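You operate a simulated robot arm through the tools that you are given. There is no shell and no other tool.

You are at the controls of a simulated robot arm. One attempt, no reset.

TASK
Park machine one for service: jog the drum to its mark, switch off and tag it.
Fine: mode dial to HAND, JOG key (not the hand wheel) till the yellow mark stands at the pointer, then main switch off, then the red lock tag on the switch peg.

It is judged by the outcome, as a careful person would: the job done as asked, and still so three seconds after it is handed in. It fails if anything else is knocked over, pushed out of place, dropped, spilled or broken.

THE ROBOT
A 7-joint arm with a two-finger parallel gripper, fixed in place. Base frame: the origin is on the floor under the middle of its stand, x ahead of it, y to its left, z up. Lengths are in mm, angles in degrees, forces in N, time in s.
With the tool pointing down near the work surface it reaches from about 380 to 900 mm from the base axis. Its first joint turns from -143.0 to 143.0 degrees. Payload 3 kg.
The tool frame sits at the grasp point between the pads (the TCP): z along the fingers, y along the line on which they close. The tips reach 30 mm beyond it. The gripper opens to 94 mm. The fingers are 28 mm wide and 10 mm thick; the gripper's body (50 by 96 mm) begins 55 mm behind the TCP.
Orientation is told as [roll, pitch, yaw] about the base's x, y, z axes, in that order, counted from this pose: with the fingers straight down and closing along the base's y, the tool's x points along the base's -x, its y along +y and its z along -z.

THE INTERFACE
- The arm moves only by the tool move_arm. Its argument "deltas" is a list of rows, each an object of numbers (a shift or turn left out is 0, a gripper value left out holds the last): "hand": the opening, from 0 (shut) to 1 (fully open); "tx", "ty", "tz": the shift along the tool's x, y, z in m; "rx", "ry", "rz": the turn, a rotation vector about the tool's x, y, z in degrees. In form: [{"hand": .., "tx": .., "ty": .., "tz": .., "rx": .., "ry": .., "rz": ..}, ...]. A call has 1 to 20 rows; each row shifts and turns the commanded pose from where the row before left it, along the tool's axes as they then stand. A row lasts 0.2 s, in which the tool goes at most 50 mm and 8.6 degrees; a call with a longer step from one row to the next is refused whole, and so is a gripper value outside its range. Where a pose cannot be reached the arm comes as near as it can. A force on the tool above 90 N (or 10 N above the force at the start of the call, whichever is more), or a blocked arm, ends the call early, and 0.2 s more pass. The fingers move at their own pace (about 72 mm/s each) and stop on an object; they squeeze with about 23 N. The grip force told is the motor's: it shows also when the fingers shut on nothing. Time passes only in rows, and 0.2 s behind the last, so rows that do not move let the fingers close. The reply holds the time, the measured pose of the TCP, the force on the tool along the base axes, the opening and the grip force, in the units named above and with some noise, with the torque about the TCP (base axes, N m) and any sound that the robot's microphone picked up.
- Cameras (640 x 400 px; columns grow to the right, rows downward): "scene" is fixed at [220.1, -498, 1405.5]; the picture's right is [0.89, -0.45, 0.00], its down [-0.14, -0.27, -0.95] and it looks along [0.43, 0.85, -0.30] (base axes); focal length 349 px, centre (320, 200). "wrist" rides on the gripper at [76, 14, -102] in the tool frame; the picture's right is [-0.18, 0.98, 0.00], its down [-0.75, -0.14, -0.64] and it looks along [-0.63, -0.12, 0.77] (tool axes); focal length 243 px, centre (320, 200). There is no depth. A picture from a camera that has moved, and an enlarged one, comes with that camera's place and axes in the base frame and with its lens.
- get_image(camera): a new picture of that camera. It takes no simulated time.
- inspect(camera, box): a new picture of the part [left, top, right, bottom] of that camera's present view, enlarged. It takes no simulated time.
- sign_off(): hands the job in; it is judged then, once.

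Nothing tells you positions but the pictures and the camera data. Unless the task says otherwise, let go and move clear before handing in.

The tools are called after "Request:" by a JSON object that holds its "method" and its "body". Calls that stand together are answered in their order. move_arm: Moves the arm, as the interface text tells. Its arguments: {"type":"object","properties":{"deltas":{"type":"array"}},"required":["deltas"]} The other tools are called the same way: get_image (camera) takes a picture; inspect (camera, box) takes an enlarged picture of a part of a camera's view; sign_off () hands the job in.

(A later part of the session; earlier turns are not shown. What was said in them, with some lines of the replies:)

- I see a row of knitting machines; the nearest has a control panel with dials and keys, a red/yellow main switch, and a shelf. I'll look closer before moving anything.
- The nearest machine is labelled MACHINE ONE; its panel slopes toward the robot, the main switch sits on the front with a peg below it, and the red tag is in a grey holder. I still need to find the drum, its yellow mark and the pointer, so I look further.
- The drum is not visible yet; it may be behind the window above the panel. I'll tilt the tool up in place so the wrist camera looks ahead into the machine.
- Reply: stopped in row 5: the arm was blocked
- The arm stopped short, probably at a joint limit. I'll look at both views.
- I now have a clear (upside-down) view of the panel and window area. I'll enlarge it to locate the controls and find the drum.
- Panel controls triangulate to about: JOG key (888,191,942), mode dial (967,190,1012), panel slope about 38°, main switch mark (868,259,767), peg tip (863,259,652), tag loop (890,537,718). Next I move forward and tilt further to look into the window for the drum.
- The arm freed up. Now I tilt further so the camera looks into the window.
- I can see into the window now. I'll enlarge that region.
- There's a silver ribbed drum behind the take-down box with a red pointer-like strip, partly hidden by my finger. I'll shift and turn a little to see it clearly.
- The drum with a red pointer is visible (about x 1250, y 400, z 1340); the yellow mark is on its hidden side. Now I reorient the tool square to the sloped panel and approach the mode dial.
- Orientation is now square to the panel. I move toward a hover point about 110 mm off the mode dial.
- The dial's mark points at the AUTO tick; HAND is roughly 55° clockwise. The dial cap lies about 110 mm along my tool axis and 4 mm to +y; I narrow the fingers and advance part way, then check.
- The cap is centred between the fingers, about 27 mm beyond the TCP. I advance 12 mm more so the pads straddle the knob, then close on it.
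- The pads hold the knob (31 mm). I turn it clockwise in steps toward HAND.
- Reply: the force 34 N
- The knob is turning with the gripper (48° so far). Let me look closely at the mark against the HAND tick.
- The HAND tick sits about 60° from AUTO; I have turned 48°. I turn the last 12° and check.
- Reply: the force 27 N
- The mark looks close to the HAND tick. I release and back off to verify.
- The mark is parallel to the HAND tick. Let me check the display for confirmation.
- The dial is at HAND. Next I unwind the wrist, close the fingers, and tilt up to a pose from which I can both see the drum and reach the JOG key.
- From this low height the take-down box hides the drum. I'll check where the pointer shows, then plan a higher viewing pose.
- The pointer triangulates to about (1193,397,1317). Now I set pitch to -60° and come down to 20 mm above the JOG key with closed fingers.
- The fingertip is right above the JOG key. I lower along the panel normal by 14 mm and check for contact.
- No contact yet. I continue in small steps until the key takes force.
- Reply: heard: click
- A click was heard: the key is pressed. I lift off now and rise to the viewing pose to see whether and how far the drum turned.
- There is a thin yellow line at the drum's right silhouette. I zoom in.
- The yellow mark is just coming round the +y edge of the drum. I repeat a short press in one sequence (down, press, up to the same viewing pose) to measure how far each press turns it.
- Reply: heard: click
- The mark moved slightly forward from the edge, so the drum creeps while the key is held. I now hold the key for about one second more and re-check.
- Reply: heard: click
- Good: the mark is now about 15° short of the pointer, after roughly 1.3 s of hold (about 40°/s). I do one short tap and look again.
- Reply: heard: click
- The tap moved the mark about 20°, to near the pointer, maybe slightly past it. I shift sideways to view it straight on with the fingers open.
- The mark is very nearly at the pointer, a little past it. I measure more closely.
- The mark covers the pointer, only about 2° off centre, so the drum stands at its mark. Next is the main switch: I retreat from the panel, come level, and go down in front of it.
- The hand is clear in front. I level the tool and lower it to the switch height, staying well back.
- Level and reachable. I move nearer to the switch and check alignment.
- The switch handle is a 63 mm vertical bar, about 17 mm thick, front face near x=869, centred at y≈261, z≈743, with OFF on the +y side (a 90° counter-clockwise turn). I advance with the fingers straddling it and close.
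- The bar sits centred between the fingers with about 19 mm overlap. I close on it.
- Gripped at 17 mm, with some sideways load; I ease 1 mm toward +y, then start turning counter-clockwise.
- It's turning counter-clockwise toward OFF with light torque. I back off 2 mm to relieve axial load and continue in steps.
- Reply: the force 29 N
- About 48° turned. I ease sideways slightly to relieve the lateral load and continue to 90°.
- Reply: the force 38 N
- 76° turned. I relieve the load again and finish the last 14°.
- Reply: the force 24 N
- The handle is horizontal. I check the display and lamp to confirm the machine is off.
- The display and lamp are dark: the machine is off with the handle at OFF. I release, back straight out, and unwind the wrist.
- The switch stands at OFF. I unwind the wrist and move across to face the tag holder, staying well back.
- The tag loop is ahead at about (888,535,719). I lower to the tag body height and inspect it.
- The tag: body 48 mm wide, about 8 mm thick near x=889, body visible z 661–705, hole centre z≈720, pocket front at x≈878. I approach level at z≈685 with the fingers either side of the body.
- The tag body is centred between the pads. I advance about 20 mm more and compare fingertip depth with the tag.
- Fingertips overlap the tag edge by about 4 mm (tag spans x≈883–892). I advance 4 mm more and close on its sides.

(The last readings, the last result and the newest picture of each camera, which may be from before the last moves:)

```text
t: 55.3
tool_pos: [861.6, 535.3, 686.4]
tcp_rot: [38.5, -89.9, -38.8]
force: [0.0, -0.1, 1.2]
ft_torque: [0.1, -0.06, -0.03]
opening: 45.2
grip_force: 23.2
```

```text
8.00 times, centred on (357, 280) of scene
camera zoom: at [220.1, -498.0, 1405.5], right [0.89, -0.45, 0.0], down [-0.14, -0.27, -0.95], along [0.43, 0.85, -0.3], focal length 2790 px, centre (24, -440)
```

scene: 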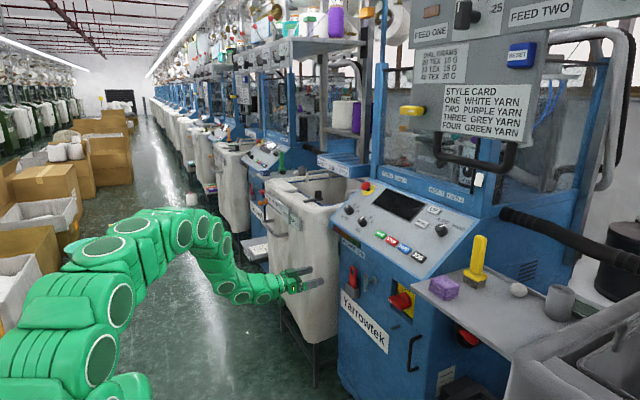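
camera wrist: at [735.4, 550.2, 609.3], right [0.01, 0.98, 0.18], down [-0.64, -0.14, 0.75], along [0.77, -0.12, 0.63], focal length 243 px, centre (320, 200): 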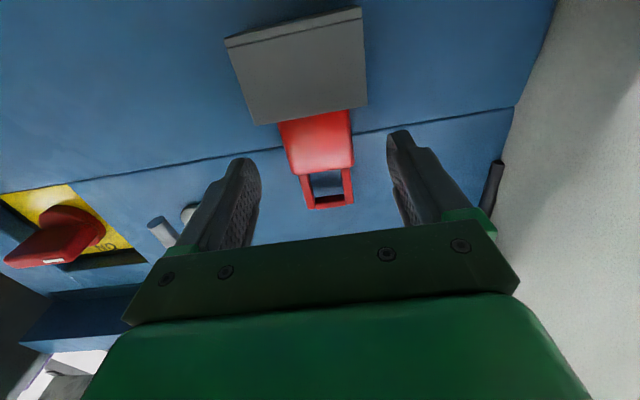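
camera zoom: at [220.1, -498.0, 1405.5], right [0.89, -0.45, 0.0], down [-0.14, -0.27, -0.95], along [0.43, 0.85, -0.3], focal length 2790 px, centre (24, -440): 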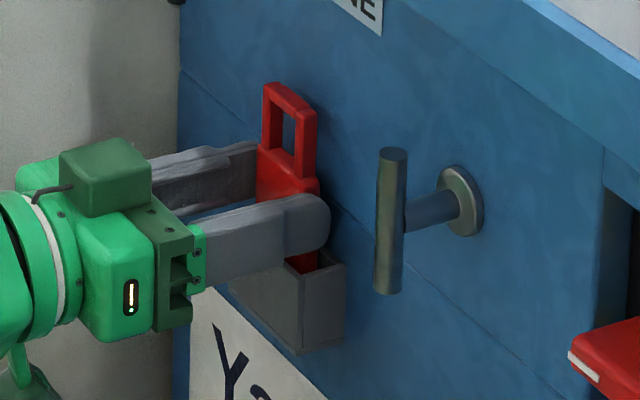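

The tag is held at 45 mm. I lift it gently, first 10 mm, to test the grip.

Request:
{"method": "move_arm", "body": {"deltas": [{"hand": 0.1}, {"tx": -0.005}, {"tx": -0.005}]}}

Request:
{"method": "inspect", "body": {"camera": "scene", "box": [325, 255, 389, 305]}}

Request:
{"method": "inspect", "body": {"camera": "wrist", "box": [220, 80, 420, 230]}}

```text
t: 56.1
tool_pos: [860.4, 535.5, 696.4]
tcp_rot: [4.4, -89.9, -4.7]
force: [0.9, 0.7, -0.3]
ft_torque: [0.0, 0.0, 0.0]
opening: 45.2
grip_force: 23.0
```

```text
8.00 times, centred on (357, 280) of scene
camera zoom: at [220.1, -498.0, 1405.5], right [0.89, -0.45, 0.0], down [-0.14, -0.27, -0.95], along [0.43, 0.85, -0.3], focal length 2790 px, centre (24, -440)
```

zoom: 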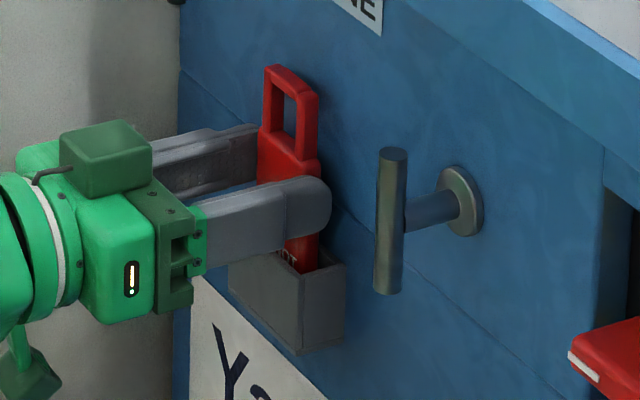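

```text
2.67 times, centred on (320, 155) of wrist
camera zoom: at [758.5, 549.6, 619.9], right [0.01, 0.98, 0.18], down [-0.64, -0.14, 0.75], along [0.77, -0.12, 0.63], focal length 647 px, centre (320, 320)
```

zoom: 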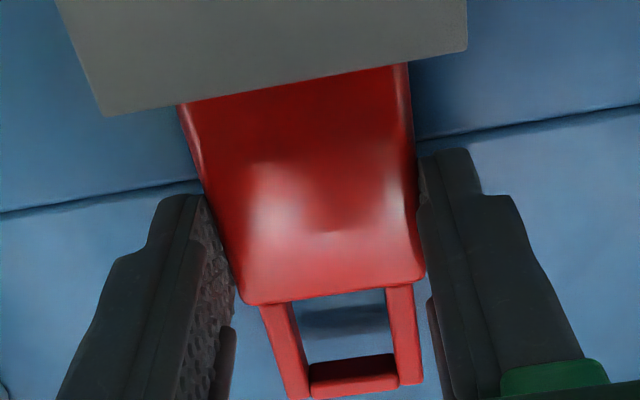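

The grip holds. I lift it fully out of the pocket.

Request:
{"method": "move_arm", "body": {"deltas": [{"tx": -0.015}, {"tx": -0.015}, {"tx": -0.015}, {"tx": -0.012}]}}

Request:
{"method": "inspect", "body": {"camera": "scene", "box": [325, 245, 405, 308]}}

Request:
{"method": "get_image", "body": {"camera": "wrist"}}

```text
t: 57.1
tool_pos: [858.8, 536.5, 752.2]
tcp_rot: [-27.0, -89.9, 26.7]
force: [-0.1, 0.0, -0.7]
ft_torque: [0.0, 0.02, -0.01]
opening: 45.0
grip_force: 22.7
```

```text
6.35 times, centred on (365, 276) of scene
camera zoom: at [220.1, -498.0, 1405.5], right [0.89, -0.45, 0.0], down [-0.14, -0.27, -0.95], along [0.43, 0.85, -0.3], focal length 2214 px, centre (34, -286)
```

zoom: 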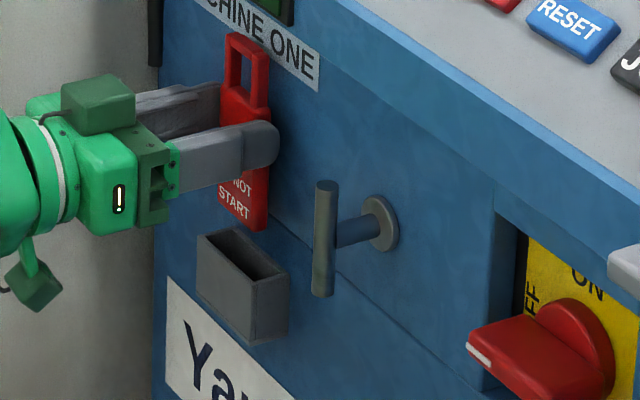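

```text
taken
camera wrist: at [757.2, 549.7, 676.6], right [0.01, 0.98, 0.18], down [-0.64, -0.14, 0.75], along [0.77, -0.12, 0.63], focal length 243 px, centre (320, 200)
```

wrist: 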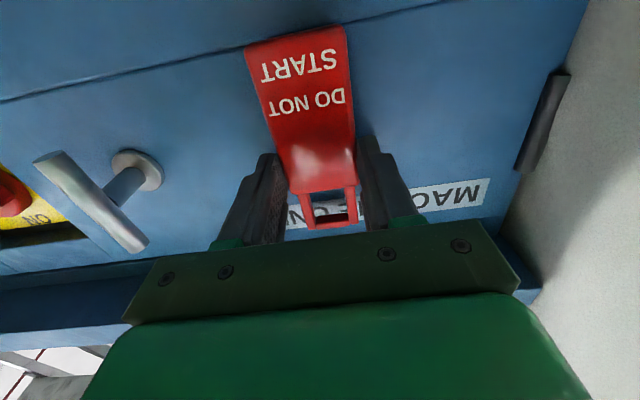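

The tag is free of the pocket. I back away, then carry it across and down to stand in front of the peg (peg axis about y=259, z=650, tip x≈861).

Request:
{"method": "move_arm", "body": {"deltas": [{"hand": 0.1, "tz": -0.03}, {"tz": -0.04}, {"tz": -0.04}, {"tz": -0.04}, {"ty": -0.0348, "tx": 0.017}, {"ty": -0.0348, "tx": 0.017}, {"ty": -0.0348, "tx": 0.017}, {"ty": -0.0348, "tx": 0.017}, {"ty": -0.0348, "tx": 0.017}, {"ty": -0.0348, "tx": 0.017}, {"ty": -0.0348, "tx": 0.017}, {"ty": -0.0348, "tx": 0.017}]}}

Request:
{"method": "get_image", "body": {"camera": "wrist"}}

Request:
{"method": "inspect", "body": {"camera": "scene", "box": [310, 260, 454, 350]}}

```text
t: 59.7
tool_pos: [709.9, 257.1, 615.9]
tcp_rot: [19.2, -89.9, -19.6]
force: [-0.3, -0.6, -0.2]
ft_torque: [0.0, 0.03, -0.01]
opening: 45.1
grip_force: 22.5
```

```text
taken
camera wrist: at [606.8, 271.8, 539.4], right [0.01, 0.98, 0.18], down [-0.64, -0.14, 0.75], along [0.77, -0.12, 0.63], focal length 243 px, centre (320, 200)
```

wrist: 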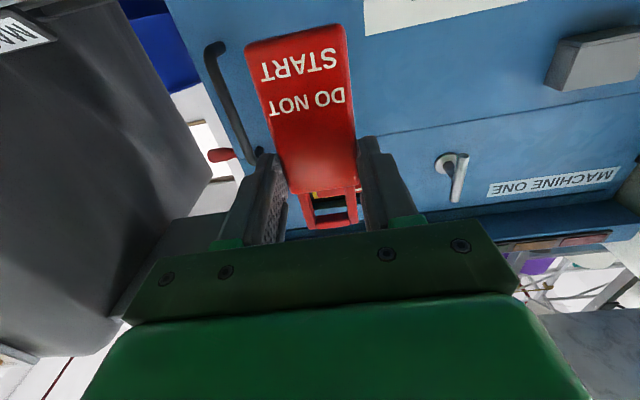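

```text
4.44 times, centred on (382, 305) of scene
camera zoom: at [220.1, -498.0, 1405.5], right [0.89, -0.45, 0.0], down [-0.14, -0.27, -0.95], along [0.43, 0.85, -0.3], focal length 1550 px, centre (44, -267)
```

zoom: 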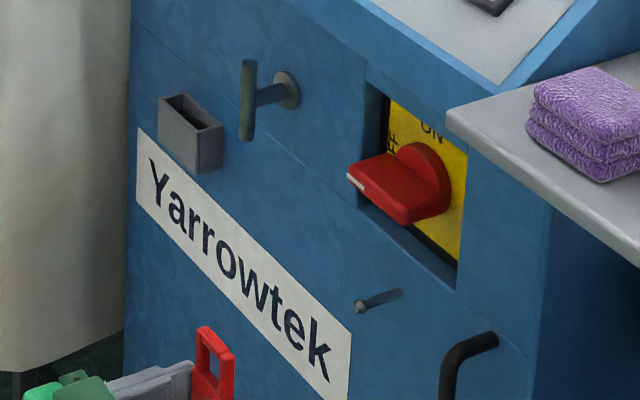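

Request:
{"method": "inspect", "body": {"camera": "scene", "box": [340, 315, 404, 355]}}

Request:
{"method": "inspect", "body": {"camera": "wrist", "box": [260, 120, 400, 240]}}

```text
10.00 times, centred on (372, 335) of scene
camera zoom: at [220.1, -498.0, 1405.5], right [0.89, -0.45, 0.0], down [-0.14, -0.27, -0.95], along [0.43, 0.85, -0.3], focal length 3488 px, centre (-200, -1150)
```

zoom: 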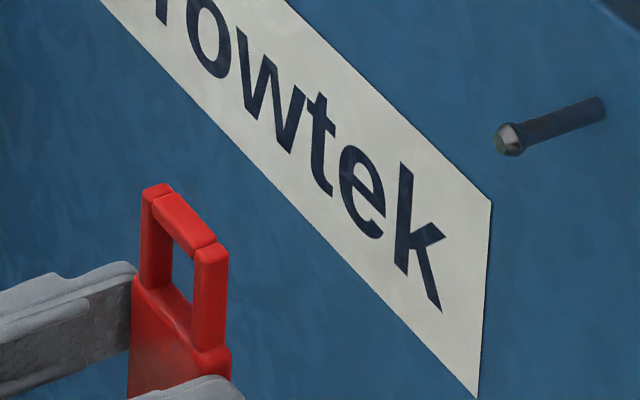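

```text
3.33 times, centred on (330, 180) of wrist
camera zoom: at [606.8, 271.8, 539.4], right [0.01, 0.98, 0.18], down [-0.64, -0.14, 0.75], along [0.77, -0.12, 0.63], focal length 809 px, centre (287, 267)
```

zoom: 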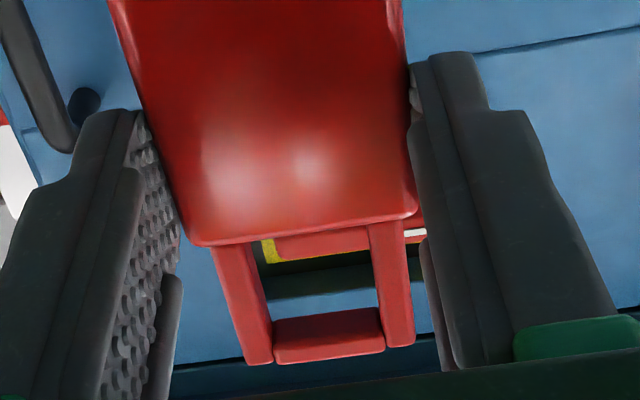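

The tag's hole is about 34 mm above the TCP and 27 mm ahead of it. I raise 2.5 mm and advance until the tag is just short of the peg tip, then check through the hole.

Request:
{"method": "move_arm", "body": {"deltas": [{"hand": 0.1, "tx": -0.0025, "ty": 0.001}, {"tz": 0.035}, {"tz": 0.035}, {"tz": 0.025}, {"tz": 0.013}]}}

Request:
{"method": "inspect", "body": {"camera": "wrist", "box": [260, 120, 400, 240]}}

Request:
{"method": "inspect", "body": {"camera": "scene", "box": [370, 295, 434, 345]}}

```text
t: 60.9
tool_pos: [816.2, 257.0, 621.1]
tcp_rot: [1.4, -89.9, -1.8]
force: [0.1, 0.0, 0.1]
ft_torque: [0.04, 0.03, 0.02]
opening: 44.9
grip_force: 23.1
```

```text
3.33 times, centred on (330, 180) of wrist
camera zoom: at [714.0, 272.2, 544.3], right [0.01, 0.98, 0.18], down [-0.64, -0.14, 0.75], along [0.77, -0.12, 0.63], focal length 809 px, centre (287, 267)
```

zoom: 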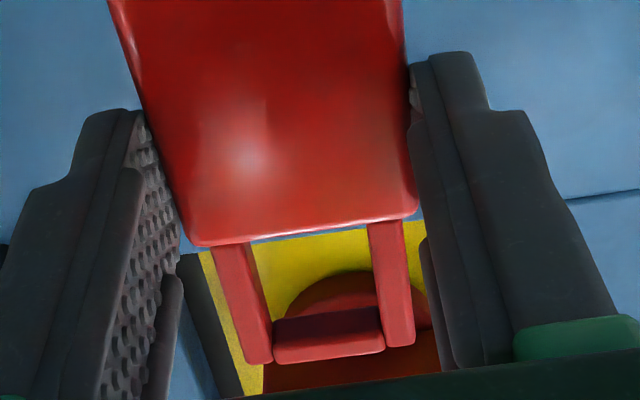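

```text
8.00 times, centred on (402, 320) of scene
camera zoom: at [220.1, -498.0, 1405.5], right [0.89, -0.45, 0.0], down [-0.14, -0.27, -0.95], along [0.43, 0.85, -0.3], focal length 2790 px, centre (-336, -760)
```

zoom: 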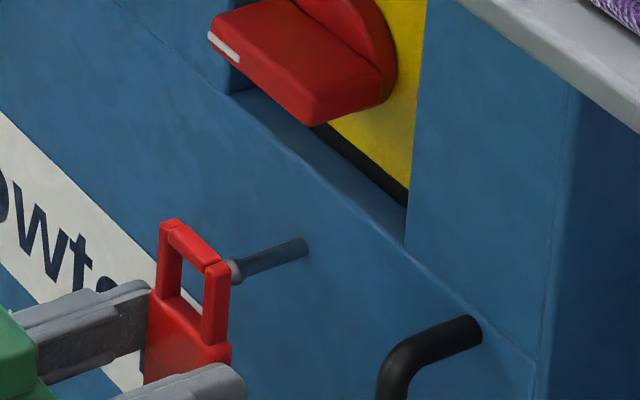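

Scene geometry shows the hole well lined up with the peg. I lower 1.5 mm, advance 9 mm and look again through the hole.

Request:
{"method": "move_arm", "body": {"deltas": [{"tx": 0.0015, "tz": 0.005}, {"tz": 0.004}]}}

Request:
{"method": "inspect", "body": {"camera": "wrist", "box": [280, 150, 380, 240]}}

Request:
{"method": "inspect", "body": {"camera": "scene", "box": [380, 310, 428, 340]}}

```text
t: 61.5
tool_pos: [826.4, 257.5, 619.7]
tcp_rot: [150.2, -89.9, -150.7]
force: [0.4, -0.4, 0.2]
ft_torque: [0.03, 0.01, 0.02]
opening: 45.0
grip_force: 22.8
```

```text
4.44 times, centred on (330, 195) of wrist
camera zoom: at [723.6, 272.0, 542.4], right [0.01, 0.98, 0.18], down [-0.64, -0.14, 0.75], along [0.77, -0.12, 0.63], focal length 1078 px, centre (276, 222)
```

zoom: 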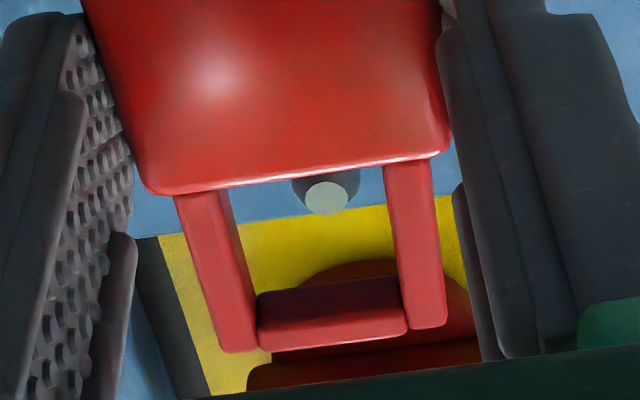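

```text
13.33 times, centred on (404, 325) of scene
camera zoom: at [220.1, -498.0, 1405.5], right [0.89, -0.45, 0.0], down [-0.14, -0.27, -0.95], along [0.43, 0.85, -0.3], focal length 4650 px, centre (-800, -1467)
```

zoom: 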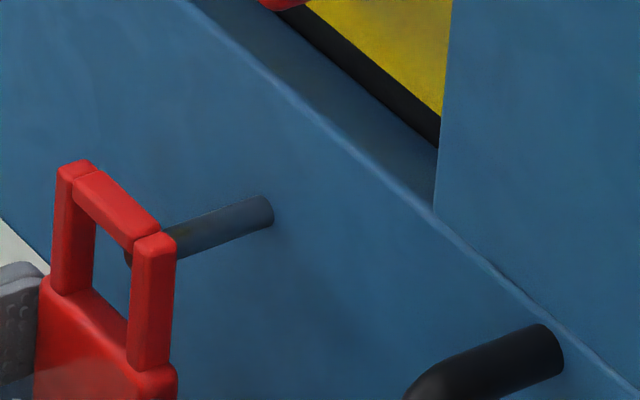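

The peg end is visible through the hole, nearly centred (peg about y=260, z=652). I slide the tag onto the peg.

Request:
{"method": "move_arm", "body": {"deltas": [{"ty": 0.0015, "tz": 0.006}, {"tz": 0.008}, {"tz": 0.008}]}}

Request:
{"method": "inspect", "body": {"camera": "wrist", "box": [280, 150, 380, 240]}}

Request:
{"method": "inspect", "body": {"camera": "scene", "box": [380, 310, 428, 340]}}

```text
t: 62.3
tool_pos: [849.2, 259.2, 617.0]
tcp_rot: [-17.7, -89.8, 17.3]
force: [0.4, -0.4, -0.3]
ft_torque: [-0.01, 0.04, 0.02]
opening: 44.7
grip_force: 22.5
```

```text
4.44 times, centred on (330, 195) of wrist
camera zoom: at [745.5, 273.4, 540.9], right [0.01, 0.98, 0.18], down [-0.64, -0.14, 0.76], along [0.77, -0.12, 0.63], focal length 1078 px, centre (276, 222)
```

zoom: 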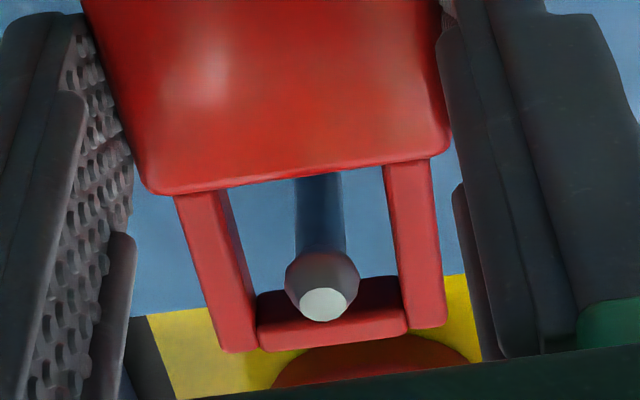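

```text
13.33 times, centred on (404, 325) of scene
camera zoom: at [220.1, -498.0, 1405.5], right [0.89, -0.45, 0.0], down [-0.14, -0.27, -0.95], along [0.43, 0.85, -0.3], focal length 4650 px, centre (-800, -1467)
```

zoom: 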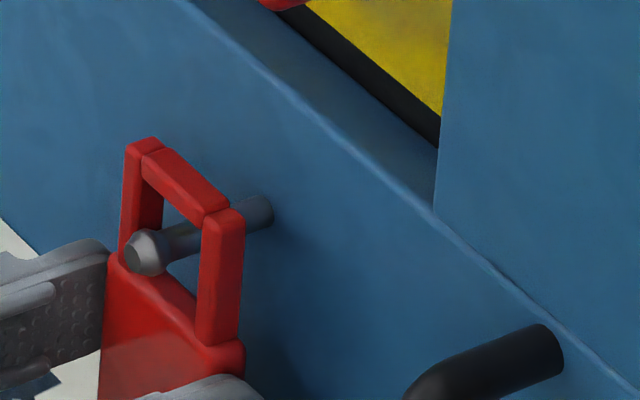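

The peg is through the hole. I advance 7 mm more, then lower gently so the loop rests on the peg.

Request:
{"method": "move_arm", "body": {"deltas": [{"tz": 0.007}, {"tx": 0.002}, {"tx": 0.002}, {"tx": 0.002}]}}

Request:
{"method": "inspect", "body": {"camera": "scene", "box": [380, 310, 428, 340]}}

Request:
{"method": "inspect", "body": {"camera": "wrist", "box": [280, 150, 380, 240]}}

```text
t: 63.3
tool_pos: [856.5, 260.1, 612.8]
tcp_rot: [42.8, -90.0, -43.1]
force: [-0.2, -0.7, -0.6]
ft_torque: [0.01, -0.01, -0.01]
opening: 44.7
grip_force: 23.1
```

```text
13.33 times, centred on (404, 325) of scene
camera zoom: at [220.1, -498.0, 1405.5], right [0.89, -0.45, 0.0], down [-0.14, -0.27, -0.95], along [0.43, 0.85, -0.3], focal length 4650 px, centre (-800, -1467)
```

zoom: 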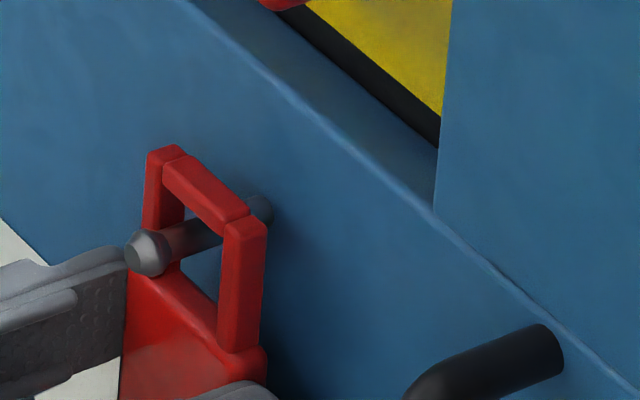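

```text
4.44 times, centred on (330, 195) of wrist
camera zoom: at [753.2, 274.1, 535.5], right [0.01, 0.98, 0.18], down [-0.64, -0.14, 0.75], along [0.77, -0.12, 0.63], focal length 1078 px, centre (276, 222)
```

zoom: 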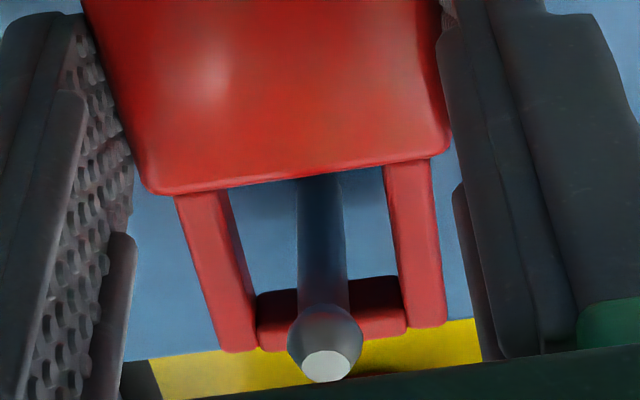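

No contact yet; a few millimetres remain. I lower in 1 mm steps watching the vertical force.

Request:
{"method": "move_arm", "body": {"deltas": [{"tx": 0.001}, {"tx": 0.001}, {"tx": 0.001}]}}

```text
t: 64.1
tool_pos: [856.0, 259.9, 609.3]
tcp_rot: [17.5, -90.0, -17.8]
force: [-0.5, -0.3, 0.2]
ft_torque: [0.02, -0.02, -0.01]
opening: 44.8
grip_force: 23.1
```

Request:
{"method": "move_arm", "body": {"deltas": [{"tx": 0.001}, {"tx": 0.001}, {"tx": 0.001}]}}

Request:
{"method": "inspect", "body": {"camera": "scene", "box": [380, 310, 428, 340]}}

Request:
{"method": "inspect", "body": {"camera": "wrist", "box": [280, 150, 380, 240]}}

```text
t: 64.9
tool_pos: [856.5, 260.0, 608.6]
tcp_rot: [156.5, -89.7, -156.9]
force: [-0.9, -1.1, 15.7]
ft_torque: [0.04, -0.41, 0.0]
opening: 44.7
grip_force: 22.9
```

```text
13.33 times, centred on (404, 325) of scene
camera zoom: at [220.1, -498.0, 1405.5], right [0.89, -0.45, 0.0], down [-0.14, -0.27, -0.95], along [0.43, 0.85, -0.3], focal length 4650 px, centre (-800, -1467)
```

zoom: 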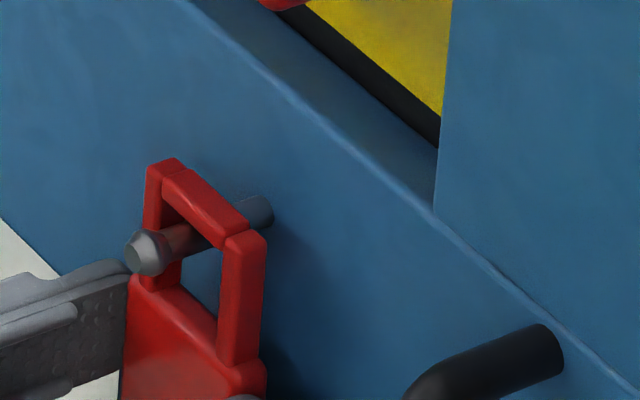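

```text
4.44 times, centred on (330, 195) of wrist
camera zoom: at [753.5, 273.9, 531.3], right [0.01, 0.98, 0.19], down [-0.64, -0.14, 0.75], along [0.76, -0.12, 0.63], focal length 1078 px, centre (276, 222)
```

zoom: 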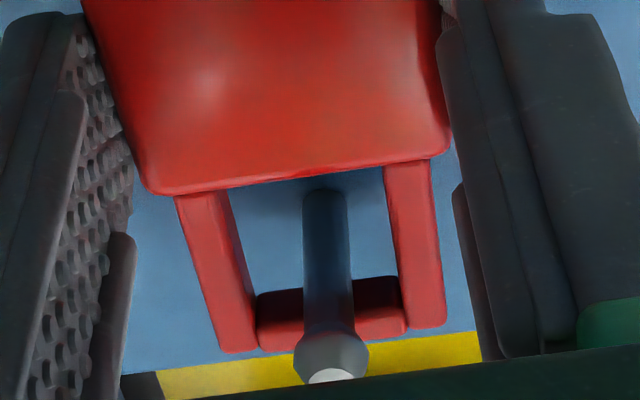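

The loop rests on the peg (15 N upward). I ease up 1 mm, then open the fingers.

Request:
{"method": "move_arm", "body": {"deltas": [{"tx": -0.0012}, {"hand": 0.55}, {"hand": 0.65}, {"hand": 0.75}, {}, {}]}}

Request:
{"method": "get_image", "body": {"camera": "wrist"}}

Request:
{"method": "inspect", "body": {"camera": "scene", "box": [370, 300, 434, 350]}}

```text
t: 66.3
tool_pos: [854.6, 259.8, 607.8]
tcp_rot: [13.4, -89.9, -13.7]
force: [0.3, 0.0, 0.4]
ft_torque: [-0.01, 0.01, -0.03]
opening: 70.4
grip_force: 0.0
```

```text
taken
camera wrist: at [752.5, 273.8, 530.8], right [0.01, 0.98, 0.18], down [-0.64, -0.14, 0.75], along [0.77, -0.12, 0.63], focal length 243 px, centre (320, 200)
```

wrist: 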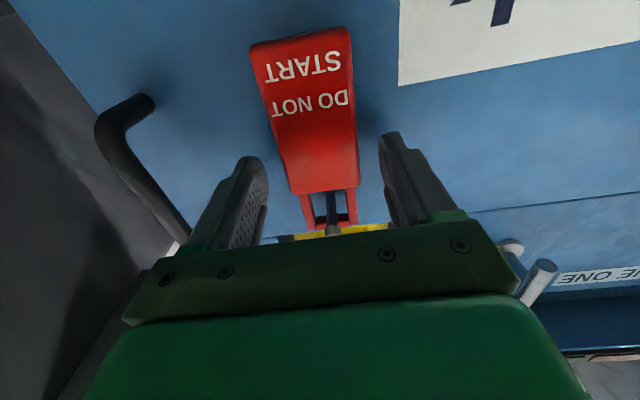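

```text
8.00 times, centred on (402, 325) of scene
camera zoom: at [220.1, -498.0, 1405.5], right [0.89, -0.45, 0.0], down [-0.14, -0.27, -0.95], along [0.43, 0.85, -0.3], focal length 2790 px, centre (-336, -800)
```

zoom: 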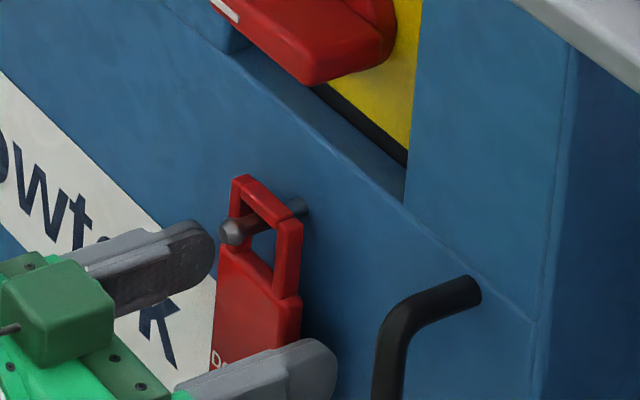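

The tag hangs on the peg, fingers clear of it. I retreat straight back.

Request:
{"method": "move_arm", "body": {"deltas": [{"tz": -0.015}, {"tz": -0.025}, {"tz": -0.04}, {"tz": -0.04}, {"tz": -0.04}, {"tz": -0.04}]}}

Request:
{"method": "get_image", "body": {"camera": "wrist"}}

Request:
{"method": "inspect", "body": {"camera": "scene", "box": [330, 250, 458, 350]}}

Request:
{"method": "get_image", "body": {"camera": "scene"}}

```text
t: 67.7
tool_pos: [658.5, 260.1, 607.5]
tcp_rot: [108.5, -90.0, -109.0]
force: [-0.6, 1.0, 0.1]
ft_torque: [0.0, 0.0, 0.01]
opening: 70.5
grip_force: 0.1
```

```text
taken
camera wrist: at [554.9, 273.8, 530.8], right [0.01, 0.98, 0.18], down [-0.64, -0.14, 0.75], along [0.77, -0.12, 0.63], focal length 243 px, centre (320, 200)
```

wrist: 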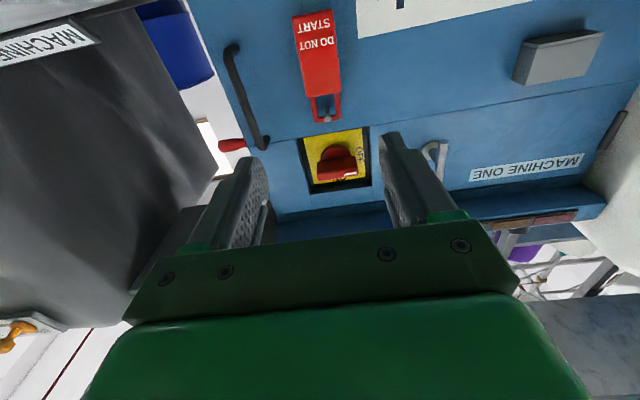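

```text
4.00 times, centred on (394, 300) of scene
camera zoom: at [220.1, -498.0, 1405.5], right [0.89, -0.45, 0.0], down [-0.14, -0.27, -0.95], along [0.43, 0.85, -0.3], focal length 1395 px, centre (24, -200)
```

zoom: 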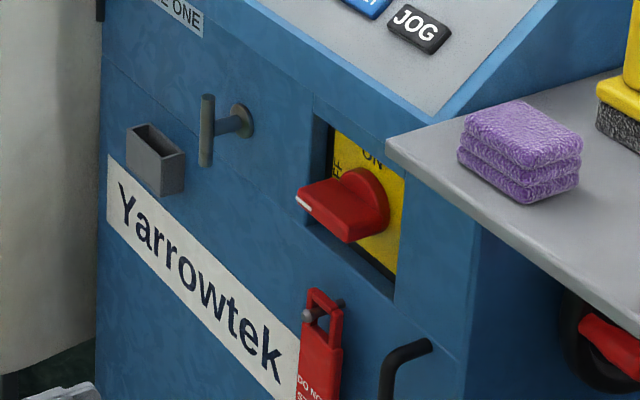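

```text
taken
```

scene: 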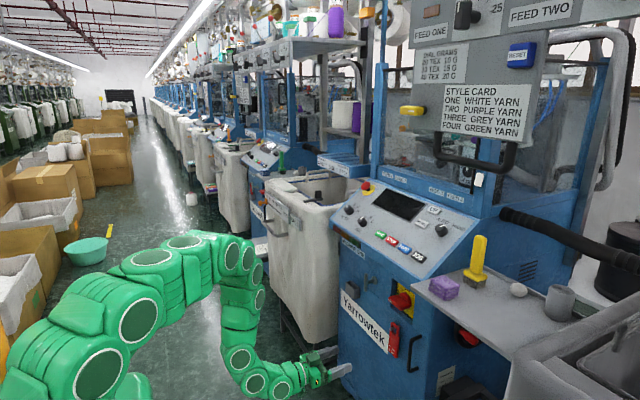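

Tag hung, switch OFF, pocket empty, nothing else disturbed. I go back up to re-check the drum mark before handing in.

Request:
{"method": "move_arm", "body": {"deltas": [{"tx": -0.039, "tz": -0.002}, {"tx": -0.039, "tz": -0.002}, {"tx": -0.039, "tz": -0.002}, {"tx": -0.039, "tz": -0.002}, {"tx": -0.039, "tz": -0.002}, {"tx": -0.039, "tz": -0.002}, {"tx": -0.039, "tz": -0.002}, {"tx": -0.039, "tz": -0.002}, {"tx": -0.039, "tz": -0.002}, {"tx": -0.039, "tz": -0.002}, {"ry": 7.5}, {"ry": 7.5}, {"ry": 7.5}, {"ry": 7.5}]}}

```text
t: 70.7
tool_pos: [636.5, 261.0, 996.8]
tcp_rot: [-0.1, -59.8, -0.3]
force: [-0.5, 0.0, 0.3]
ft_torque: [-0.05, -0.01, 0.0]
opening: 70.6
grip_force: 0.1
```

Request:
{"method": "move_arm", "body": {"deltas": [{"hand": 1, "tx": -0.0366, "tz": 0.0032, "ty": 0.0134}, {"tx": -0.0366, "tz": 0.0032, "ty": 0.0134}, {"tx": -0.0366, "tz": 0.0032, "ty": 0.0134}, {"tx": -0.0366, "tz": 0.0032, "ty": 0.0134}, {"tx": -0.0366, "tz": 0.0032, "ty": 0.0134}, {"tx": -0.0366, "tz": 0.0032, "ty": 0.0134}, {"tx": -0.0366, "tz": 0.0032, "ty": 0.0134}, {"tx": -0.0366, "tz": 0.0032, "ty": 0.0134}, {"tx": -0.0366, "tz": 0.0032, "ty": 0.0134}]}}

Request:
{"method": "inspect", "body": {"camera": "wrist", "box": [270, 110, 430, 210]}}

Request:
{"method": "inspect", "body": {"camera": "scene", "box": [330, 260, 458, 360]}}

```text
t: 72.7
tool_pos: [826.0, 376.9, 1269.4]
tcp_rot: [0.1, -60.1, -0.6]
force: [-0.9, -0.8, 0.7]
ft_torque: [-0.03, 0.04, -0.02]
opening: 93.9
grip_force: 0.1
```

```text
4.00 times, centred on (350, 160) of wrist
camera zoom: at [698.1, 391.2, 1255.0], right [0.1, 0.98, 0.16], down [-0.18, -0.14, 0.97], along [0.98, -0.13, 0.16], focal length 970 px, centre (200, 360)
```

zoom: 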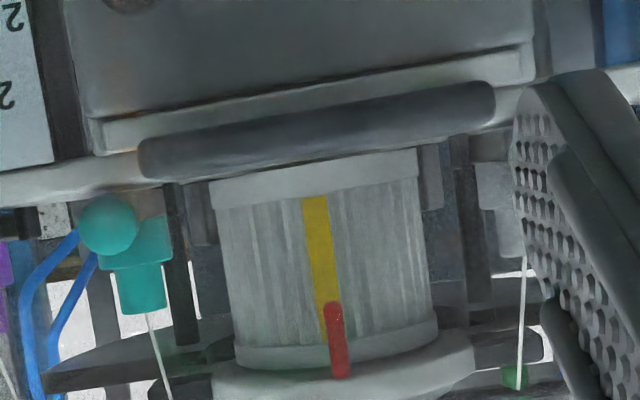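

```text
4.00 times, centred on (394, 310) of scene
camera zoom: at [220.1, -498.0, 1405.5], right [0.89, -0.45, 0.0], down [-0.14, -0.27, -0.95], along [0.43, 0.85, -0.3], focal length 1395 px, centre (24, -240)
```

zoom: 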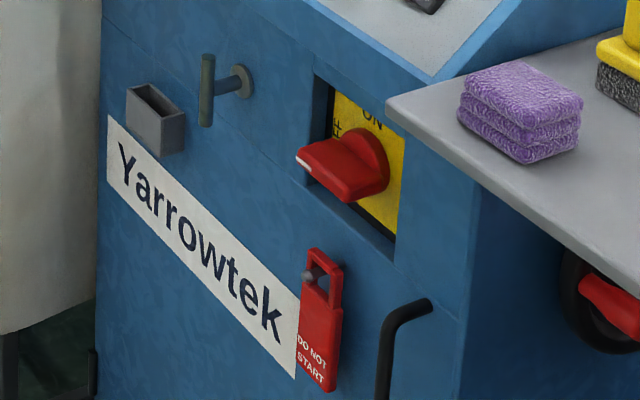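

The drum is unchanged. I take one more precise look at mark versus pointer.

Request:
{"method": "inspect", "body": {"camera": "wrist", "box": [334, 170, 374, 195]}}

Request:
{"method": "inspect", "body": {"camera": "wrist", "box": [318, 150, 382, 200]}}

```text
16.00 times, centred on (354, 182) of wrist
camera zoom: at [698.1, 391.2, 1255.0], right [0.1, 0.98, 0.16], down [-0.18, -0.14, 0.97], along [0.98, -0.13, 0.16], focal length 3882 px, centre (-224, 480)
```

zoom: 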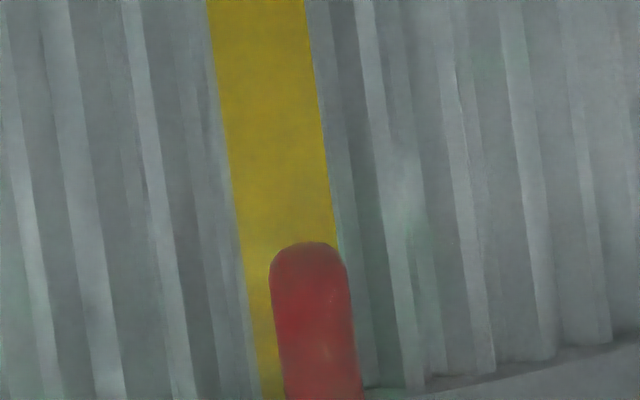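

```text
8.00 times, centred on (350, 175) of wrist
camera zoom: at [698.1, 391.2, 1255.0], right [0.1, 0.98, 0.16], down [-0.18, -0.14, 0.97], along [0.98, -0.13, 0.16], focal length 1941 px, centre (80, 400)
```

zoom: 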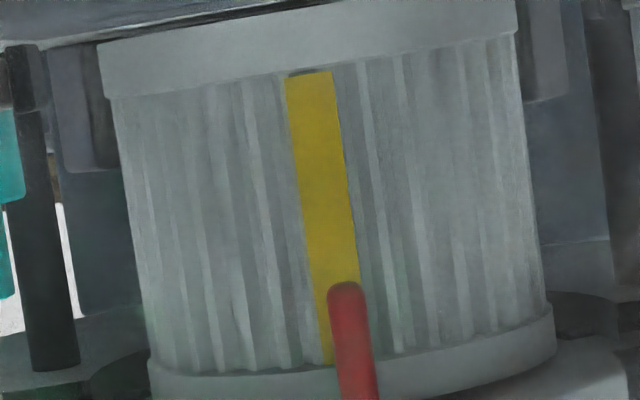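

The pointer overlaps the yellow mark, about 2° off its centre; switch is OFF and the tag hangs on the peg. I retreat well clear and take a last look.

Request:
{"method": "move_arm", "body": {"deltas": [{"tx": 0.015, "tz": -0.035}, {"tx": 0.015, "tz": -0.035}, {"tx": 0.015, "tz": -0.035}, {"tx": 0.015, "tz": -0.035}, {"tx": 0.015, "tz": -0.035}, {}, {}, {}, {}, {}]}}

Request:
{"method": "get_image", "body": {"camera": "scene"}}

Request:
{"method": "inspect", "body": {"camera": "scene", "box": [330, 180, 490, 350]}}

```text
t: 74.9
tool_pos: [636.7, 381.2, 1291.6]
tcp_rot: [0.0, -59.9, -0.4]
force: [0.7, 0.4, 0.4]
ft_torque: [0.02, 0.0, 0.02]
opening: 94.0
grip_force: 0.0
```

```text
taken
```

scene: 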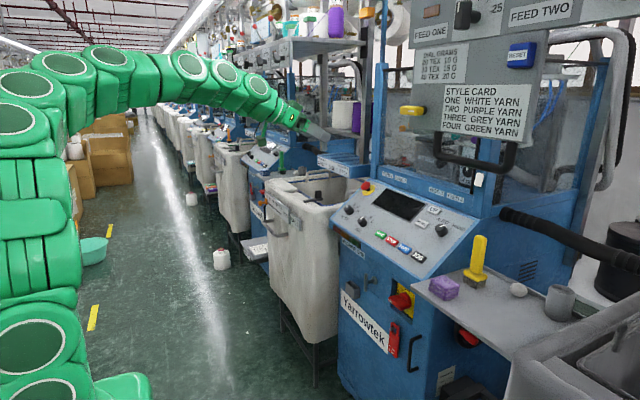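

```text
2.35 times, centred on (410, 265) of scene
camera zoom: at [220.1, -498.0, 1405.5], right [0.89, -0.45, 0.0], down [-0.14, -0.27, -0.95], along [0.43, 0.85, -0.3], focal length 821 px, centre (108, 47)
```

zoom: 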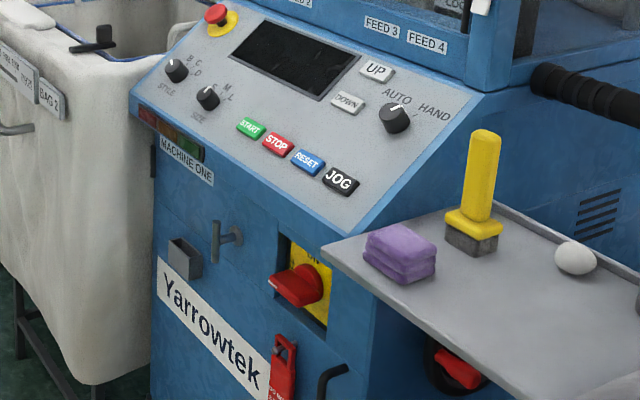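

The dial is at HAND, the drum mark stands at the pointer, and the main switch is OFF with the display and lamps dark. The red tag hangs still on the switch peg and the arm is clear, so I'm handing the job in.

Request:
{"method": "sign_off", "body": {}}

```text
The job is handed in.
```

Machine one is parked for service and handed in. The final camera checks, taken just before hand-in, showed:

- **Mode dial:** set to HAND.
- **Drum:** turned with the JOG key only. The yellow mark stands at the red pointer, about 2° past centre. I left it there because JOG only brought the mark round one way, so closing the gap would have taken nearly a full extra turn.
- **Main switch:** at OFF, with the display and lamps dark.
- **Lock tag:** the red tag hangs on the peg below the switch.

The tag's holder is empty. The arm is clear of the machine, and I saw nothing else moved or knocked over.
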